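You operate a simulated robot arm through the tools that you are given. There is no shell and no other tool. Be economical: measure what you need, move in short steps, check, and stop when the job is done.

Carry out the task below with a simulated robot arm. There is one attempt and no reset: what you move stays moved.

TASK
Put the bottle that says "bath cleaner" from the washer top on the clear pane and the bottle marked "glass cleaner" on top of the brown flowerpot.

It is judged by the outcome, as a careful person would: the job done as asked, and still so three seconds after it is handed in. It fails if anything else is knocked over, pushed out of place, dropped, spilled or broken.

THE ROBOT
A 7-joint arm with a two-finger parallel gripper, fixed in place. Base frame: the origin is at the foot of the arm, x ahead of it, y to its left, z up; the work surface is at about z = 0. Lengths are in m, angles in degrees, forces in N, time in s.
With the tool pointing down near the work surface it reaches from about 0.24 to 0.62 m from the base axis. Its first joint turns from -66.0 to 66.0 degrees. Payload 2.6 kg.
Tool frame: the origin (TCP) lies between the finger pads and is the grasp point; the fingertips stand 0.03 m ahead of it; z points along the fingers, y is the line along which they close. The gripper opens to 0.094 m. The fingers are 0.028 m wide and 0.01 m thick; the gripper's body (0.05 by 0.096 m) begins 0.055 m behind the TCP.
Orientation is that of the tool frame in the base frame, as a unit quaternion [x, y, z, w]. With the fingers straight down and closing along the base's y, the tool's x points along the base's -x, its y along +y and its z along -z.

THE INTERFACE
- The arm moves only by the tool play_rows. Its argument "moves" is a list of rows, each an object of numbers (a shift or turn left out is 0, a gripper value left out holds the last): "tx", "ty", "tz": the shift along the tool's x, y, z in m; "wx", "wy", "wz": the turn, a rotation vector about the tool's x, y, z in degrees; "hand": the finger opening in m, from 0 to 0.094. In form: [{"tx": .., "ty": .., "tz": .., "wx": .., "wy": .., "wz": .., "hand": ..}, ...]. A call has 1 to 12 rows; each row is the pose to reach, as a shift and turn from the pose commanded when the call began, along the tool's axes at that moment. A row lasts 0.2 s, in which the tool goes at most 0.05 m and 8.6 degrees; a call with a longer step from one row to the next is refused whole, and so is a gripper value outside its range. A pose out of reach is approached as far as the arm can. The call stops where the force on the tool passes 40 N (or 10 N more than at its start, if that is more) or the arm is blocked; 0.2 s more then pass. The fingers move at their own pace (about 0.072 m/s each) and stop on an object; they squeeze with about 22 N. The grip force told is the motor's: it shows also when the fingers shut on nothing. Time passes only in rows, and 0.2 s behind the last, so rows that repeat a pose let the fingers close. It gives the time, the measured TCP pose, the force on the tool (base axes), the opening and the grip force at its end, in the units of the frame above (readings bear some noise).
- Cameras (640 x 400 px; columns grow to the right, rows downward): "scene" is fixed at [0.0176, 0.4148, 0.576]; the picture's right is [-0.91, -0.41, 0.00], its down [-0.22, 0.48, -0.85] and it looks along [0.35, -0.77, -0.53] (base axes); focal length 247 px, centre (320, 200). "wrist" rides on the gripper at [-0.037, 0, -0.058] in the tool frame; the picture's right is [0.00, -1.00, 0.00], its down [0.97, 0.00, -0.24] and it looks along [0.24, 0.00, 0.97] (tool axes); focal length 218 px, centre (320, 200).
- camera(camera): a new picture of that camera. No time passes.
- locate(camera, pixels): for up to 12 pixels [column, row] of the newest picture of that camera ("zoom" is the newest enlarged one), the place [x, y, z] in the base frame of the surface seen there, good to about 0.002 m, but the place of the scene camera against the robot may be out by one fixed shift of up to 0.012 m in any direction. No time passes.
- enlarge(camera, box): a new picture of the part [left, top, right, bottom] of that camera's present view, enlarged. No time passes.
- job_done(): hands the job in; it is judged then, once.

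Work in short steps. Measure before you move; look again where a grasp or a placing could have gone wrong, and mend it. You have 60 turns and 20 pictures in all, the two below and enlarged ones among them. Open the gripper and draw the arm clear of the work before you hand the job in, unless the task says otherwise; then end with one line.

The tools are called after ">>>" as name(argument=value, ...) on one line, values as JSON. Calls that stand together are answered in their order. play_rows: Moves the arm, as the interface text tells. Its arguments: {"type":"object","properties":{"moves":{"type":"array"}},"required":["moves"]} The other tools are called the same way: camera (camera) takes a picture; locate (camera, pixels) gives the place of the surface under pixels of a picture; enlarge (camera, box) takes an enlarged picture of a part of a camera's view; job_done () hands the job in.

At the start:

```text
time: 0.0
tcp_pos: [0.3401, -0.0583, 0.4094]
tcp_rot: [0.0, 1.0, 0.0, 0.0]
contact_force: [0.9, 0.9, -0.1]
grip_width: 0.094
gripper_force: 0.1
```

scene: 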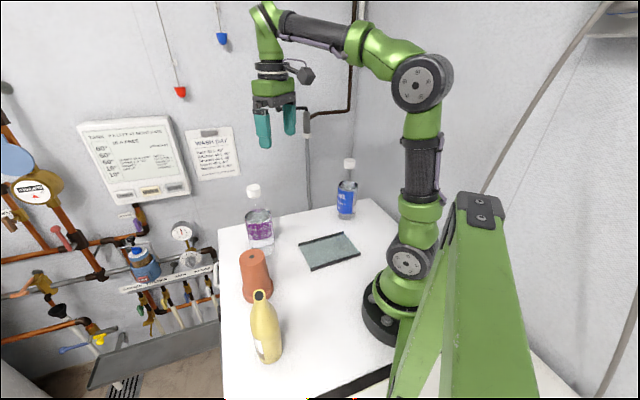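
wrist: 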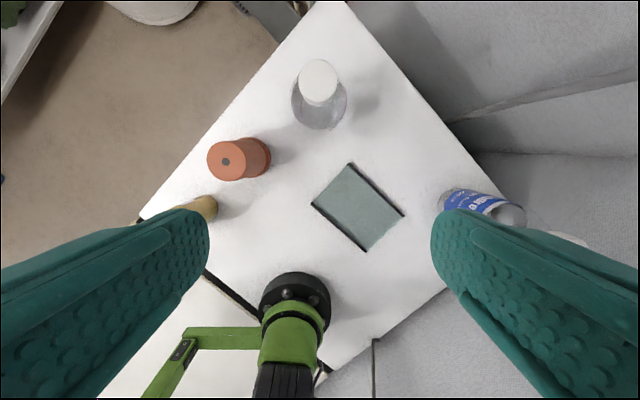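

I'll enlarge the scene view around the bottles to read their labels.

>>> enlarge(camera="scene", box=[210, 150, 370, 250])

>>> enlarge(camera="scene", box=[210, 230, 370, 370])

```text
4.00 times, centred on (290, 200) of scene
```

zoom: 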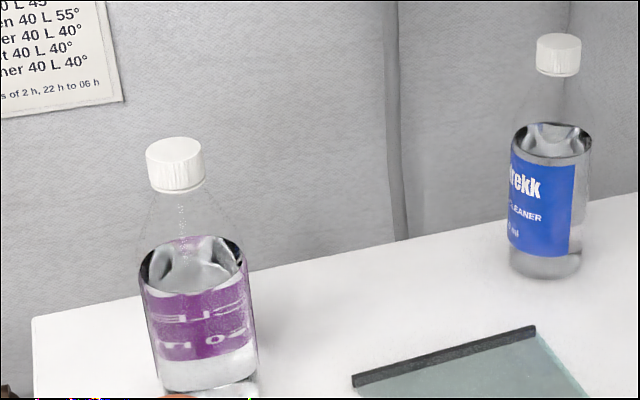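

```text
2.86 times, centred on (290, 300) of scene
```

zoom: 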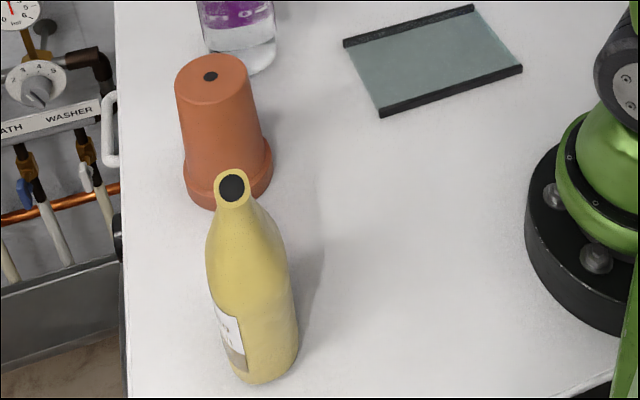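

The pot stands upside down, and the blue bottle reads "…CLEANER" with the first word hidden. I'll locate the objects before I bring the wrist camera to the labels.

>>> camera(camera="scene")

>>> locate(camera="scene", pixels=[[253, 190], [260, 230], [260, 246], [349, 164], [346, 200], [346, 215], [252, 257], [257, 298], [260, 296], [268, 340], [330, 251], [300, 290]])

>>> locate(camera="wrist", pixels=[[318, 75], [226, 160], [350, 166], [315, 205], [366, 250], [402, 214], [515, 215], [480, 205], [204, 204], [250, 300]])

>>> enlarge(camera="wrist", box=[425, 170, 535, 240])

```text
15 pictures are left
```

scene: 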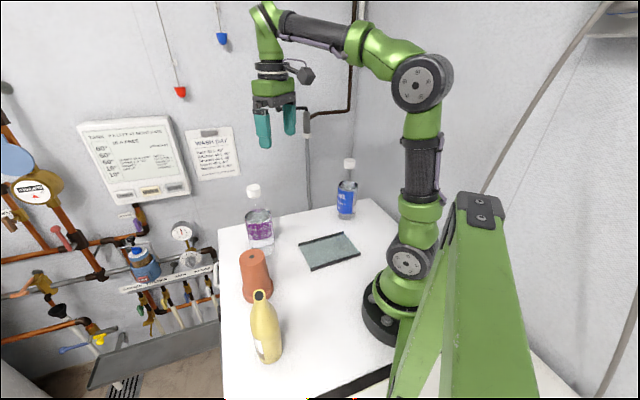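

```text
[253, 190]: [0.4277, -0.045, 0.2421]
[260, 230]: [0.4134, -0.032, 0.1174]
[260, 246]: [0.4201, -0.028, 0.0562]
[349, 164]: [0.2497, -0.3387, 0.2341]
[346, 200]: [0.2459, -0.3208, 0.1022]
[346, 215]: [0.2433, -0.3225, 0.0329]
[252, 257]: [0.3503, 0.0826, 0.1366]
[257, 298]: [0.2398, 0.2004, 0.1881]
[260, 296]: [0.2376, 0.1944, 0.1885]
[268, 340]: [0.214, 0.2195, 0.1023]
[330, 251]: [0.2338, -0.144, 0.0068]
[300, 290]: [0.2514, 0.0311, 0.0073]
```

```text
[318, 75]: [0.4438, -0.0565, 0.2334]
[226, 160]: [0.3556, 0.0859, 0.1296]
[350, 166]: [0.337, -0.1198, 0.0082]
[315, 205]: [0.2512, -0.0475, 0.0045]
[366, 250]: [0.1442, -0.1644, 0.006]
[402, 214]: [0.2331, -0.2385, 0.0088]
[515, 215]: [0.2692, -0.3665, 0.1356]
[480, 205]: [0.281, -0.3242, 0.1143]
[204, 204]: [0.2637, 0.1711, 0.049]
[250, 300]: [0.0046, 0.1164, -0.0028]
```

```text
5.71 times, centred on (480, 205) of wrist
```

zoom: 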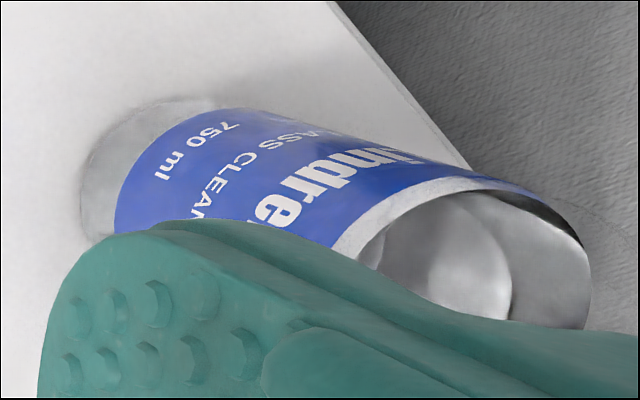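

The blue bottle reads "(GL)ASS CLEANER". I'll enlarge the purple and yellow labels to find the bath cleaner.

>>> enlarge(camera="scene", box=[240, 205, 280, 250])

>>> enlarge(camera="scene", box=[240, 325, 290, 368])

```text
8.89 times, centred on (260, 228) of scene
```

zoom: 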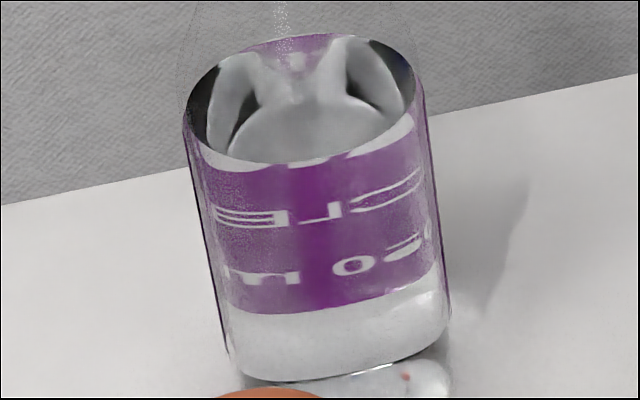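

```text
9.30 times, centred on (265, 346) of scene
```

zoom: 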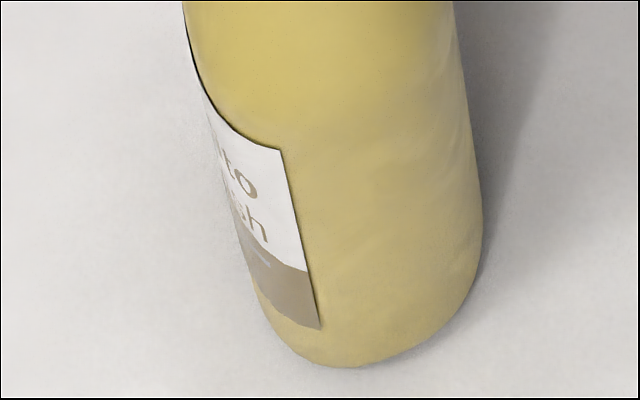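

Yellow reads "…to …ish", so the purple bottle, which shows mirrored "CLE…", must be the bath cleaner. I'll move over it to measure its cap near (0.44, -0.05).

>>> play_rows(moves=[{"tx": -0.045, "ty": 0.004}, {"tx": -0.09, "ty": 0.006}, {"tx": -0.09, "ty": 0.006}])

>>> camera(camera="wrist")

```text
time: 0.8
tcp_pos: [0.4303, -0.0513, 0.4089]
tcp_rot: [0.0, 1.0, 0.0, 0.0]
contact_force: [-0.1, -0.6, 0.1]
grip_width: 0.0938
gripper_force: 0.0
```

```text
11 pictures are left
```

wrist: 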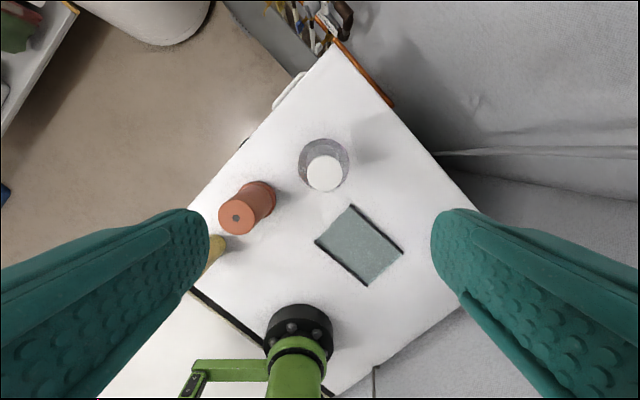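

The cap is centred near (324,172), the pot hole at (236,218), and the pane spans (315,243) to (403,252). I'll locate these.

>>> locate(camera="wrist", pixels=[[324, 172], [310, 172], [338, 172], [324, 158], [324, 186], [236, 218], [222, 218], [250, 218], [350, 206], [316, 242], [366, 284], [402, 252]])

```text
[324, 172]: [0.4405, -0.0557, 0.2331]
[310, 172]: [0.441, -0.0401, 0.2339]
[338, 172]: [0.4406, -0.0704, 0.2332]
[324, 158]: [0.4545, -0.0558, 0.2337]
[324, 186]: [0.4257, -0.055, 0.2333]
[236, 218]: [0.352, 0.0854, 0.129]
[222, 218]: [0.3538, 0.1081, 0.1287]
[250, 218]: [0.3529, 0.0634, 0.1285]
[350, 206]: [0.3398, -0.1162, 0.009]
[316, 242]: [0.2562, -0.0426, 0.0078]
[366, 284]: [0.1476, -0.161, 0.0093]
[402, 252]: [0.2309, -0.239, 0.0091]
```

The bath cleaner's cap centre is (0.4405, -0.0555), with its top at z=0.2335 and a diameter of about 0.04. I'll line up above it, go down to z=0.229 and close the gripper.

>>> play_rows(moves=[{"tx": -0.0102, "ty": -0.0044, "tz": 0.03}, {"tx": -0.0102, "ty": -0.0044, "tz": 0.07}, {"tx": -0.0102, "ty": -0.0044, "tz": 0.11}, {"tx": -0.0102, "ty": -0.0044, "tz": 0.145}, {"tx": -0.0102, "ty": -0.0044, "tz": 0.17}, {"tx": -0.0102, "ty": -0.0044, "tz": 0.18}, {"tx": -0.0102, "ty": -0.0044, "tz": 0.18}])

>>> play_rows(moves=[{"hand": 0.06}, {"hand": 0.045}, {"hand": 0.02}, {"hand": 0.02}, {"hand": 0.02}])

```text
time: 2.4
tcp_pos: [0.4407, -0.0571, 0.2282]
tcp_rot: [0.0, 1.0, 0.0, 0.0]
contact_force: [0.2, -0.4, 0.1]
grip_width: 0.0939
gripper_force: 0.0
```

```text
time: 3.6
tcp_pos: [0.4409, -0.0552, 0.2287]
tcp_rot: [0.0, 1.0, 0.0, 0.0]
contact_force: [-0.6, 0.2, -0.1]
grip_width: 0.0379
gripper_force: 21.8
```

The grip holds at 0.038 m. I'll lift slowly by 0.05 m.

>>> play_rows(moves=[{"tz": -0.005}, {"tz": -0.015}, {"tz": -0.03}, {"tz": -0.045}, {"tz": -0.05}, {"tz": -0.05}])

>>> camera(camera="scene")

```text
time: 5.0
tcp_pos: [0.4406, -0.0565, 0.2796]
tcp_rot: [0.0, 1.0, 0.0, 0.0]
contact_force: [-0.2, -0.9, -6.6]
grip_width: 0.0379
gripper_force: 21.8
```

```text
10 pictures are left
```

scene: 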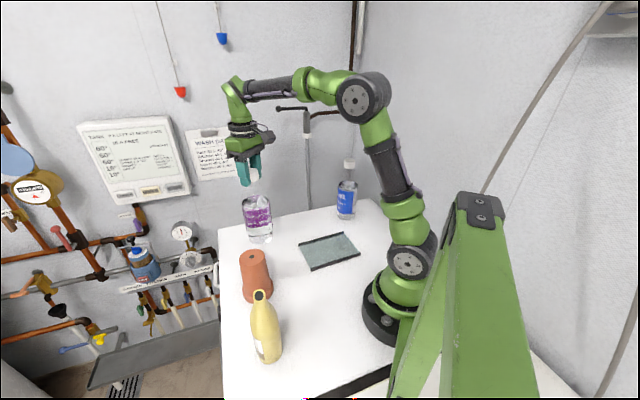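

The bottle hangs straight and weighs about 6.6 N. I'll carry it over the pane centre at about (0.243, -0.140).

>>> play_rows(moves=[{"tx": 0.01, "ty": -0.004}, {"tx": 0.03, "ty": -0.013}, {"tx": 0.055, "ty": -0.023}, {"tx": 0.08, "ty": -0.034}, {"tx": 0.105, "ty": -0.044}, {"tx": 0.13, "ty": -0.055}, {"tx": 0.155, "ty": -0.065}, {"tx": 0.175, "ty": -0.074}, {"tx": 0.19, "ty": -0.08}, {"tx": 0.197, "ty": -0.083}, {"tx": 0.197, "ty": -0.083}, {"tx": 0.197, "ty": -0.083}])

>>> enlarge(camera="scene", box=[260, 130, 420, 290])

```text
time: 7.6
tcp_pos: [0.2429, -0.1401, 0.2813]
tcp_rot: [0.0, 1.0, 0.0, 0.0]
contact_force: [-0.6, 0.7, -6.9]
grip_width: 0.0378
gripper_force: 21.9
```

```text
2.50 times, centred on (340, 210) of scene
```

zoom: 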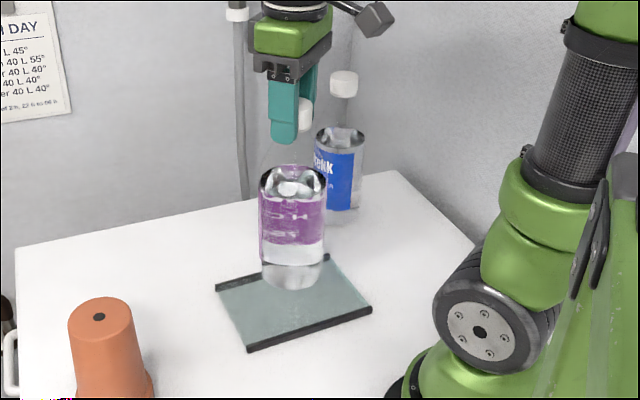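

The bottle is over the pane with its bottom near z=0.052. I'll lower it to about 5 mm above the pane.

>>> play_rows(moves=[{"tz": 0.01}, {"tz": 0.022}, {"tz": 0.032}, {"tz": 0.037}, {"tz": 0.038}, {"tz": 0.038}])

>>> play_rows(moves=[{"tz": 0.001}, {"tz": 0.002}, {"tz": 0.003}, {"tz": 0.003}])

>>> play_rows(moves=[{"tz": 0.001}, {"tz": 0.002}, {"tz": 0.002}])

```text
time: 9.0
tcp_pos: [0.2436, -0.1403, 0.2427]
tcp_rot: [0.0, 1.0, 0.0, -0.001]
contact_force: [-0.3, -0.7, -6.0]
grip_width: 0.0375
gripper_force: 22.0
```

```text
time: 10.0
tcp_pos: [0.2441, -0.1397, 0.2392]
tcp_rot: [0.0, 1.0, 0.0, 0.002]
contact_force: [-4.5, 1.9, 15.1]
grip_width: 0.0376
gripper_force: 22.0
```

```text
time: 10.8
tcp_pos: [0.2438, -0.1413, 0.237]
tcp_rot: [0.0, 1.0, -0.001, 0.001]
contact_force: [-2.7, 1.0, 30.2]
grip_width: 0.0378
gripper_force: 21.4
```

The bottle touched at z≈0.240 and is now pressing at 30 N. I'll back off slightly before releasing.

>>> play_rows(moves=[{"tz": -0.001}, {"tz": -0.001}])

```text
time: 11.4
tcp_pos: [0.2441, -0.1407, 0.237]
tcp_rot: [0.0, 1.0, 0.0, 0.0]
contact_force: [1.1, -0.1, 14.6]
grip_width: 0.0376
gripper_force: 22.2
```

>>> play_rows(moves=[{"tz": -0.001}, {"tz": -0.001}])

>>> camera(camera="scene")

```text
time: 12.0
tcp_pos: [0.2439, -0.1387, 0.2375]
tcp_rot: [0.0, 1.0, 0.0, -0.002]
contact_force: [2.1, -1.5, -0.7]
grip_width: 0.0376
gripper_force: 22.0
```

```text
8 pictures are left
```

scene: 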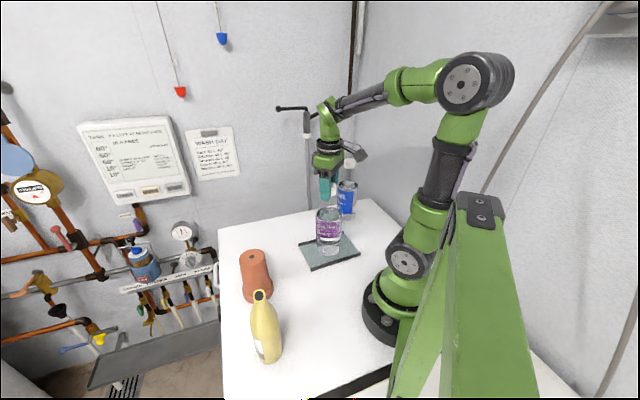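

The bottle is resting on the pane with almost no net force. I'll open slowly, then rise straight up.

>>> play_rows(moves=[{"hand": 0.042}, {"hand": 0.055}, {"hand": 0.08}, {"hand": 0.09}, {"hand": 0.09}])

>>> play_rows(moves=[{"tz": -0.03}, {"tz": -0.07}, {"tz": -0.115}, {"tz": -0.16}, {"tz": -0.16}])

>>> camera(camera="wrist")

```text
time: 13.2
tcp_pos: [0.2441, -0.1402, 0.2381]
tcp_rot: [0.0, 1.0, 0.0, -0.001]
contact_force: [-0.9, 0.9, 0.8]
grip_width: 0.09
gripper_force: 0.1
```

```text
time: 14.4
tcp_pos: [0.2437, -0.1408, 0.3985]
tcp_rot: [0.001, 1.0, 0.001, -0.001]
contact_force: [0.2, 0.1, 0.0]
grip_width: 0.0897
gripper_force: 0.0
```

```text
7 pictures are left
```

wrist: 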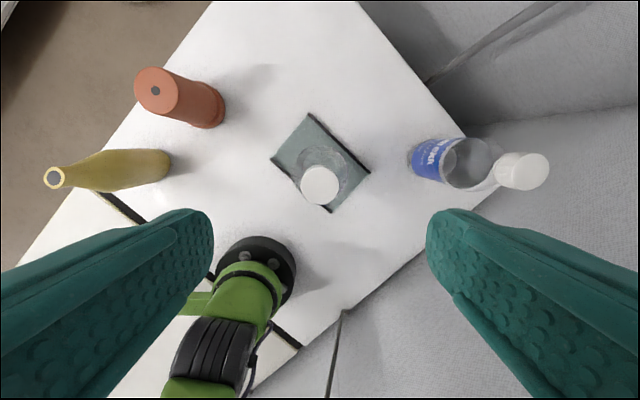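

The bath cleaner stands upright on the pane. Next I'll locate the glass cleaner's cap near (530,171) and the wall beside it.

>>> locate(camera="wrist", pixels=[[530, 171], [521, 171], [540, 171], [530, 160], [530, 182], [320, 184], [155, 91], [560, 100], [600, 170], [600, 230], [430, 145], [420, 160]])

```text
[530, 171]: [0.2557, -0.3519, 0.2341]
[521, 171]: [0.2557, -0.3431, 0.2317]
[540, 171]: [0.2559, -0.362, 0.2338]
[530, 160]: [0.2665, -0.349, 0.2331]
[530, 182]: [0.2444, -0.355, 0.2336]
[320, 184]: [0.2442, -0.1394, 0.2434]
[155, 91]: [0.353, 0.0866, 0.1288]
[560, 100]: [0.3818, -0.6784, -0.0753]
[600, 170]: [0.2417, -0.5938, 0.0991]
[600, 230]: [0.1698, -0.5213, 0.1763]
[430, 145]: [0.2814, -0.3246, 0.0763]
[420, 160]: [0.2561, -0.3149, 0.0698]
```

The cap is near (0.255, -0.348) and the wall is well away. I'll move above it and take a more precise look.

>>> play_rows(moves=[{"tx": -0.003, "ty": -0.04}, {"tx": -0.006, "ty": -0.085}, {"tx": -0.009, "ty": -0.13}, {"tx": -0.011, "ty": -0.175}, {"tx": -0.011, "ty": -0.207}, {"tx": -0.011, "ty": -0.207}])

>>> camera(camera="wrist")

```text
time: 15.8
tcp_pos: [0.2539, -0.3455, 0.4004]
tcp_rot: [0.0, 1.0, 0.001, 0.001]
contact_force: [-0.4, 0.5, 0.5]
grip_width: 0.09
gripper_force: 0.2
```

```text
6 pictures are left
```

wrist: 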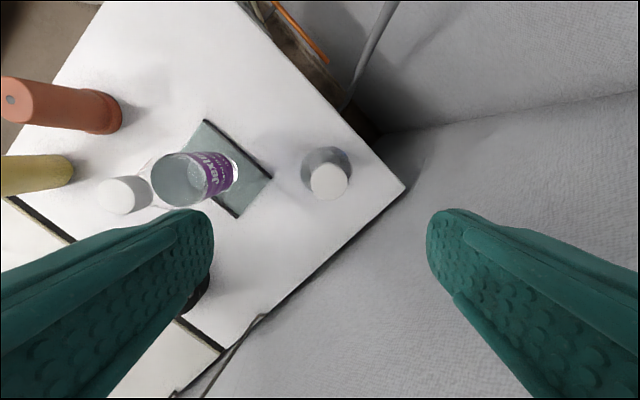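

The purple label faces the camera from here, so I'll read it and locate the cap at (329,182).

>>> locate(camera="wrist", pixels=[[329, 182], [312, 182], [346, 182], [329, 166], [329, 197], [320, 182], [338, 182]])

>>> enlarge(camera="wrist", box=[180, 140, 250, 205])

```text
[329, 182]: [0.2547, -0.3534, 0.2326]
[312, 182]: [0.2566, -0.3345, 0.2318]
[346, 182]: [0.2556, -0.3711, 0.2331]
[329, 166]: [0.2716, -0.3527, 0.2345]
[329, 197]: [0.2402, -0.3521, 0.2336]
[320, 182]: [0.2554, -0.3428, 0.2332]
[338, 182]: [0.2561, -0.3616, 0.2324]
```

```text
6.15 times, centred on (215, 172) of wrist
```

zoom: 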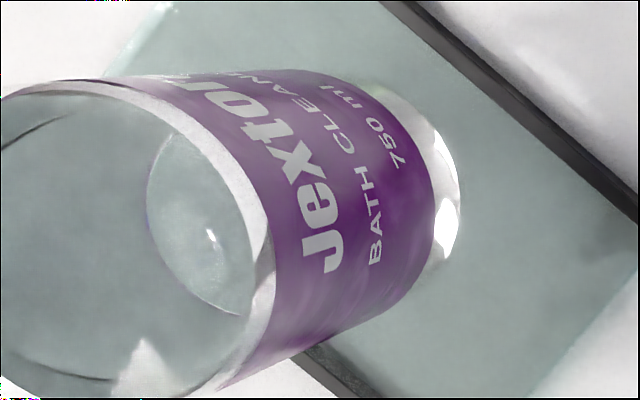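

"BATH CLEANER" is confirmed. The glass cleaner's cap centre is (0.2555, -0.353), so I'll descend and grip it.

>>> play_rows(moves=[{"tx": -0.0012, "ty": -0.0063, "tz": 0.03}, {"tx": -0.0012, "ty": -0.0063, "tz": 0.07}, {"tx": -0.0012, "ty": -0.0063, "tz": 0.11}, {"tx": -0.0012, "ty": -0.0063, "tz": 0.145}, {"tx": -0.0012, "ty": -0.0063, "tz": 0.163}, {"tx": -0.0012, "ty": -0.0063, "tz": 0.1694}, {"tx": -0.0012, "ty": -0.0063, "tz": 0.1694}])

>>> play_rows(moves=[{"hand": 0.06}, {"hand": 0.045}, {"hand": 0.02}, {"hand": 0.02}, {"hand": 0.02}])

>>> play_rows(moves=[{"tz": -0.005}, {"tz": -0.015}, {"tz": -0.03}, {"tz": -0.05}, {"tz": -0.075}, {"tz": -0.1}, {"tz": -0.125}, {"tz": -0.145}, {"tz": -0.155}, {"tz": -0.16}, {"tz": -0.16}])

```text
time: 17.4
tcp_pos: [0.2561, -0.3513, 0.2295]
tcp_rot: [0.0, 1.0, 0.001, -0.001]
contact_force: [-0.1, 0.0, -0.1]
grip_width: 0.0901
gripper_force: 0.2
```

```text
time: 18.6
tcp_pos: [0.2568, -0.3517, 0.2294]
tcp_rot: [0.0, 1.0, 0.0, 0.001]
contact_force: [-0.8, -1.8, -0.2]
grip_width: 0.0376
gripper_force: 21.6
```

```text
time: 21.0
tcp_pos: [0.256, -0.3533, 0.3877]
tcp_rot: [0.0, 1.0, 0.0, 0.001]
contact_force: [-0.4, 0.1, -5.7]
grip_width: 0.0379
gripper_force: 22.0
```

The bottle is lifted, with its bottom near z=0.16. I'll carry it around the bath cleaner via (0.40, -0.20).

>>> play_rows(moves=[{"tx": -0.007, "ty": 0.008}, {"tx": -0.024, "ty": 0.025}, {"tx": -0.041, "ty": 0.043}, {"tx": -0.058, "ty": 0.061}, {"tx": -0.075, "ty": 0.079}, {"tx": -0.092, "ty": 0.097}, {"tx": -0.109, "ty": 0.115}, {"tx": -0.126, "ty": 0.133}, {"tx": -0.139, "ty": 0.147}, {"tx": -0.1445, "ty": 0.153}, {"tx": -0.1445, "ty": 0.153}])

>>> play_rows(moves=[{"ty": 0.01}, {"ty": 0.03}, {"ty": 0.055}, {"ty": 0.08}, {"ty": 0.105}, {"tx": 0.005, "ty": 0.13}, {"tx": 0.012, "ty": 0.155}, {"tx": 0.02, "ty": 0.18}, {"tx": 0.03, "ty": 0.205}, {"tx": 0.04, "ty": 0.225}, {"tx": 0.044, "ty": 0.24}, {"tx": 0.044, "ty": 0.24}])

```text
time: 23.4
tcp_pos: [0.4006, -0.201, 0.3908]
tcp_rot: [0.0, 1.0, 0.0, -0.001]
contact_force: [-0.2, -0.5, -6.0]
grip_width: 0.0378
gripper_force: 21.8
```

```text
time: 26.0
tcp_pos: [0.3574, 0.0412, 0.3891]
tcp_rot: [0.0, 1.0, 0.0, 0.0]
contact_force: [0.8, -0.2, -5.9]
grip_width: 0.0373
gripper_force: 21.6
```

Now I'll move slowly over the pot centre (0.353, 0.086) and check the alignment.

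>>> play_rows(moves=[{"tx": 0.001, "ty": 0.01}, {"tx": 0.002, "ty": 0.025}, {"tx": 0.003, "ty": 0.038}, {"tx": 0.003, "ty": 0.046}, {"tx": 0.003, "ty": 0.046}, {"tx": 0.003, "ty": 0.046}])

>>> enlarge(camera="scene", box=[190, 140, 310, 310])

```text
time: 27.4
tcp_pos: [0.3529, 0.0873, 0.3892]
tcp_rot: [0.0, 1.0, 0.0, 0.0]
contact_force: [-0.1, 0.5, -6.6]
grip_width: 0.0377
gripper_force: 21.9
```

```text
2.35 times, centred on (250, 225) of scene
```

zoom: 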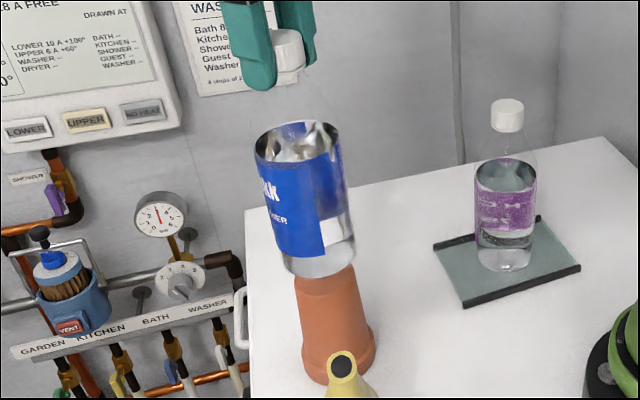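

The bottle's bottom lines up with the pot top at about (320,255) in the zoom, which matches my projection. I'll lower it to just above the pot at z≈0.129, then go in small steps.

>>> play_rows(moves=[{"tz": 0.007}, {"tz": 0.015}, {"tz": 0.022}, {"tz": 0.026}, {"tz": 0.026}, {"tz": 0.026}])

>>> play_rows(moves=[{"tz": 0.001}, {"tz": 0.002}, {"tz": 0.002}, {"tz": 0.002}])

>>> play_rows(moves=[{"tz": 0.001}, {"tz": 0.001}])

```text
time: 28.8
tcp_pos: [0.3545, 0.0858, 0.3625]
tcp_rot: [0.0, 1.0, 0.0, -0.001]
contact_force: [-0.1, -0.3, -6.1]
grip_width: 0.0377
gripper_force: 22.1
```

```text
time: 29.8
tcp_pos: [0.3526, 0.0854, 0.3612]
tcp_rot: [0.001, 1.0, 0.0, 0.001]
contact_force: [0.0, -0.1, -6.5]
grip_width: 0.0375
gripper_force: 21.9
```

```text
time: 30.4
tcp_pos: [0.3522, 0.0854, 0.3596]
tcp_rot: [0.0, 1.0, 0.001, -0.001]
contact_force: [-1.0, 0.3, -5.6]
grip_width: 0.0376
gripper_force: 21.8
```

There's no contact yet, so I'll keep going down in 1 mm steps.

>>> play_rows(moves=[{"tz": 0.001}, {"tz": 0.001}, {"tz": 0.001}])

```text
time: 31.2
tcp_pos: [0.3536, 0.0856, 0.3602]
tcp_rot: [0.0, 1.0, 0.0, 0.001]
contact_force: [-4.3, -0.8, 9.4]
grip_width: 0.0377
gripper_force: 22.0
```

It has made contact. I'll ease up slightly to bring the force near zero.

>>> play_rows(moves=[{"tz": -0.0007}, {"tz": -0.0007}])

>>> enlarge(camera="scene", box=[190, 140, 310, 310])

```text
time: 31.8
tcp_pos: [0.3536, 0.0846, 0.3585]
tcp_rot: [0.0, 1.0, 0.0, 0.0]
contact_force: [0.1, -1.2, 5.5]
grip_width: 0.0376
gripper_force: 22.0
```

```text
2.35 times, centred on (250, 225) of scene
```

zoom: 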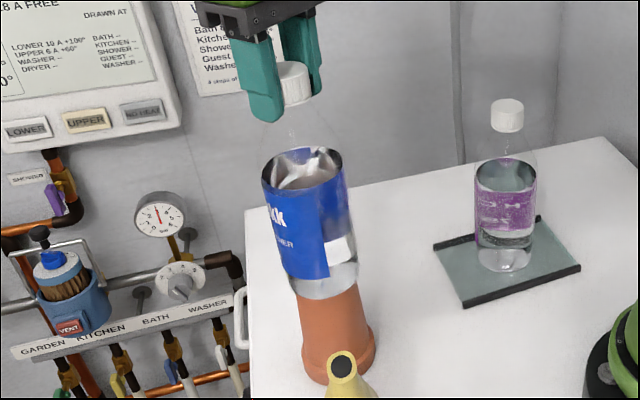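

The bottle sits centred on the pot. I'll ease off a little more, open slowly and rise.

>>> play_rows(moves=[{"tz": -0.0004}, {"tz": -0.0004, "hand": 0.042}, {"tz": -0.0004, "hand": 0.055}, {"tz": -0.0004, "hand": 0.08}, {"tz": -0.0004, "hand": 0.092}, {"tz": -0.0004, "hand": 0.092}])

>>> play_rows(moves=[{"tz": -0.015}, {"tz": -0.035}, {"tz": -0.06}, {"tz": -0.09}, {"tz": -0.12}, {"tz": -0.12}])

>>> camera(camera="scene")

```text
time: 33.2
tcp_pos: [0.3527, 0.0856, 0.3602]
tcp_rot: [0.0, 1.0, 0.0, 0.0]
contact_force: [0.7, 0.6, -0.4]
grip_width: 0.092
gripper_force: 0.0
```

```text
time: 34.6
tcp_pos: [0.3531, 0.088, 0.4803]
tcp_rot: [0.0, 1.0, 0.0, 0.001]
contact_force: [-0.2, 0.7, -0.4]
grip_width: 0.092
gripper_force: 0.0
```

```text
2 pictures are left
```

scene: 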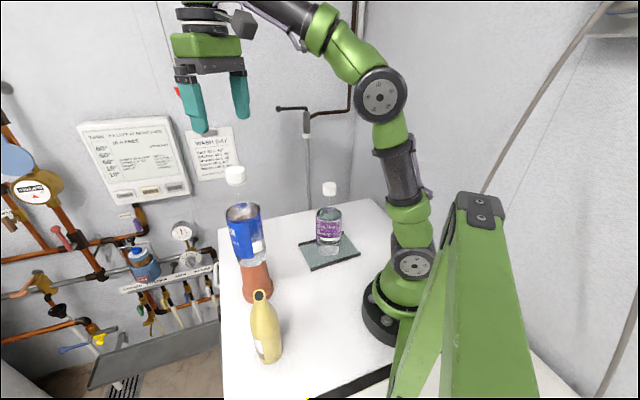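

Both bottles are standing. I'll move the arm aside at this height and hand in.

>>> play_rows(moves=[{"ty": -0.03}, {"ty": -0.07}, {"ty": -0.11}, {"ty": -0.13}, {"ty": -0.13}, {"ty": -0.13}])

>>> camera(camera="scene")

```text
time: 36.0
tcp_pos: [0.3529, -0.0456, 0.4781]
tcp_rot: [0.0, 1.0, 0.0, 0.0]
contact_force: [-0.3, -0.8, 0.8]
grip_width: 0.0923
gripper_force: 0.1
```

```text
1 pictures are left
```

scene: 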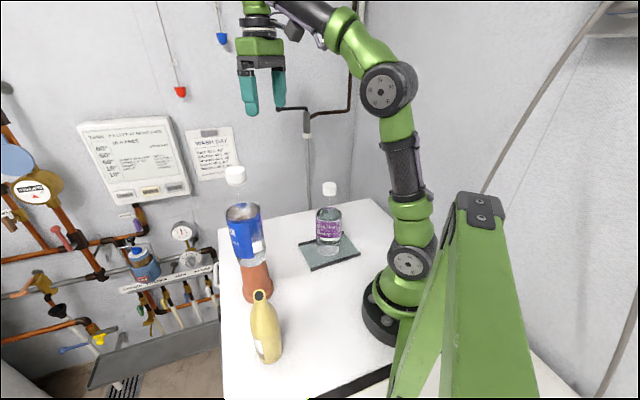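

The last picture shows both bottles steady and the arm clear.

>>> job_done()

```text
The job is handed in.
```

The bath cleaner now stands on the clear pane and the glass cleaner on top of the brown flowerpot; both were upright and nothing else looked disturbed in the last picture before I handed the job in.
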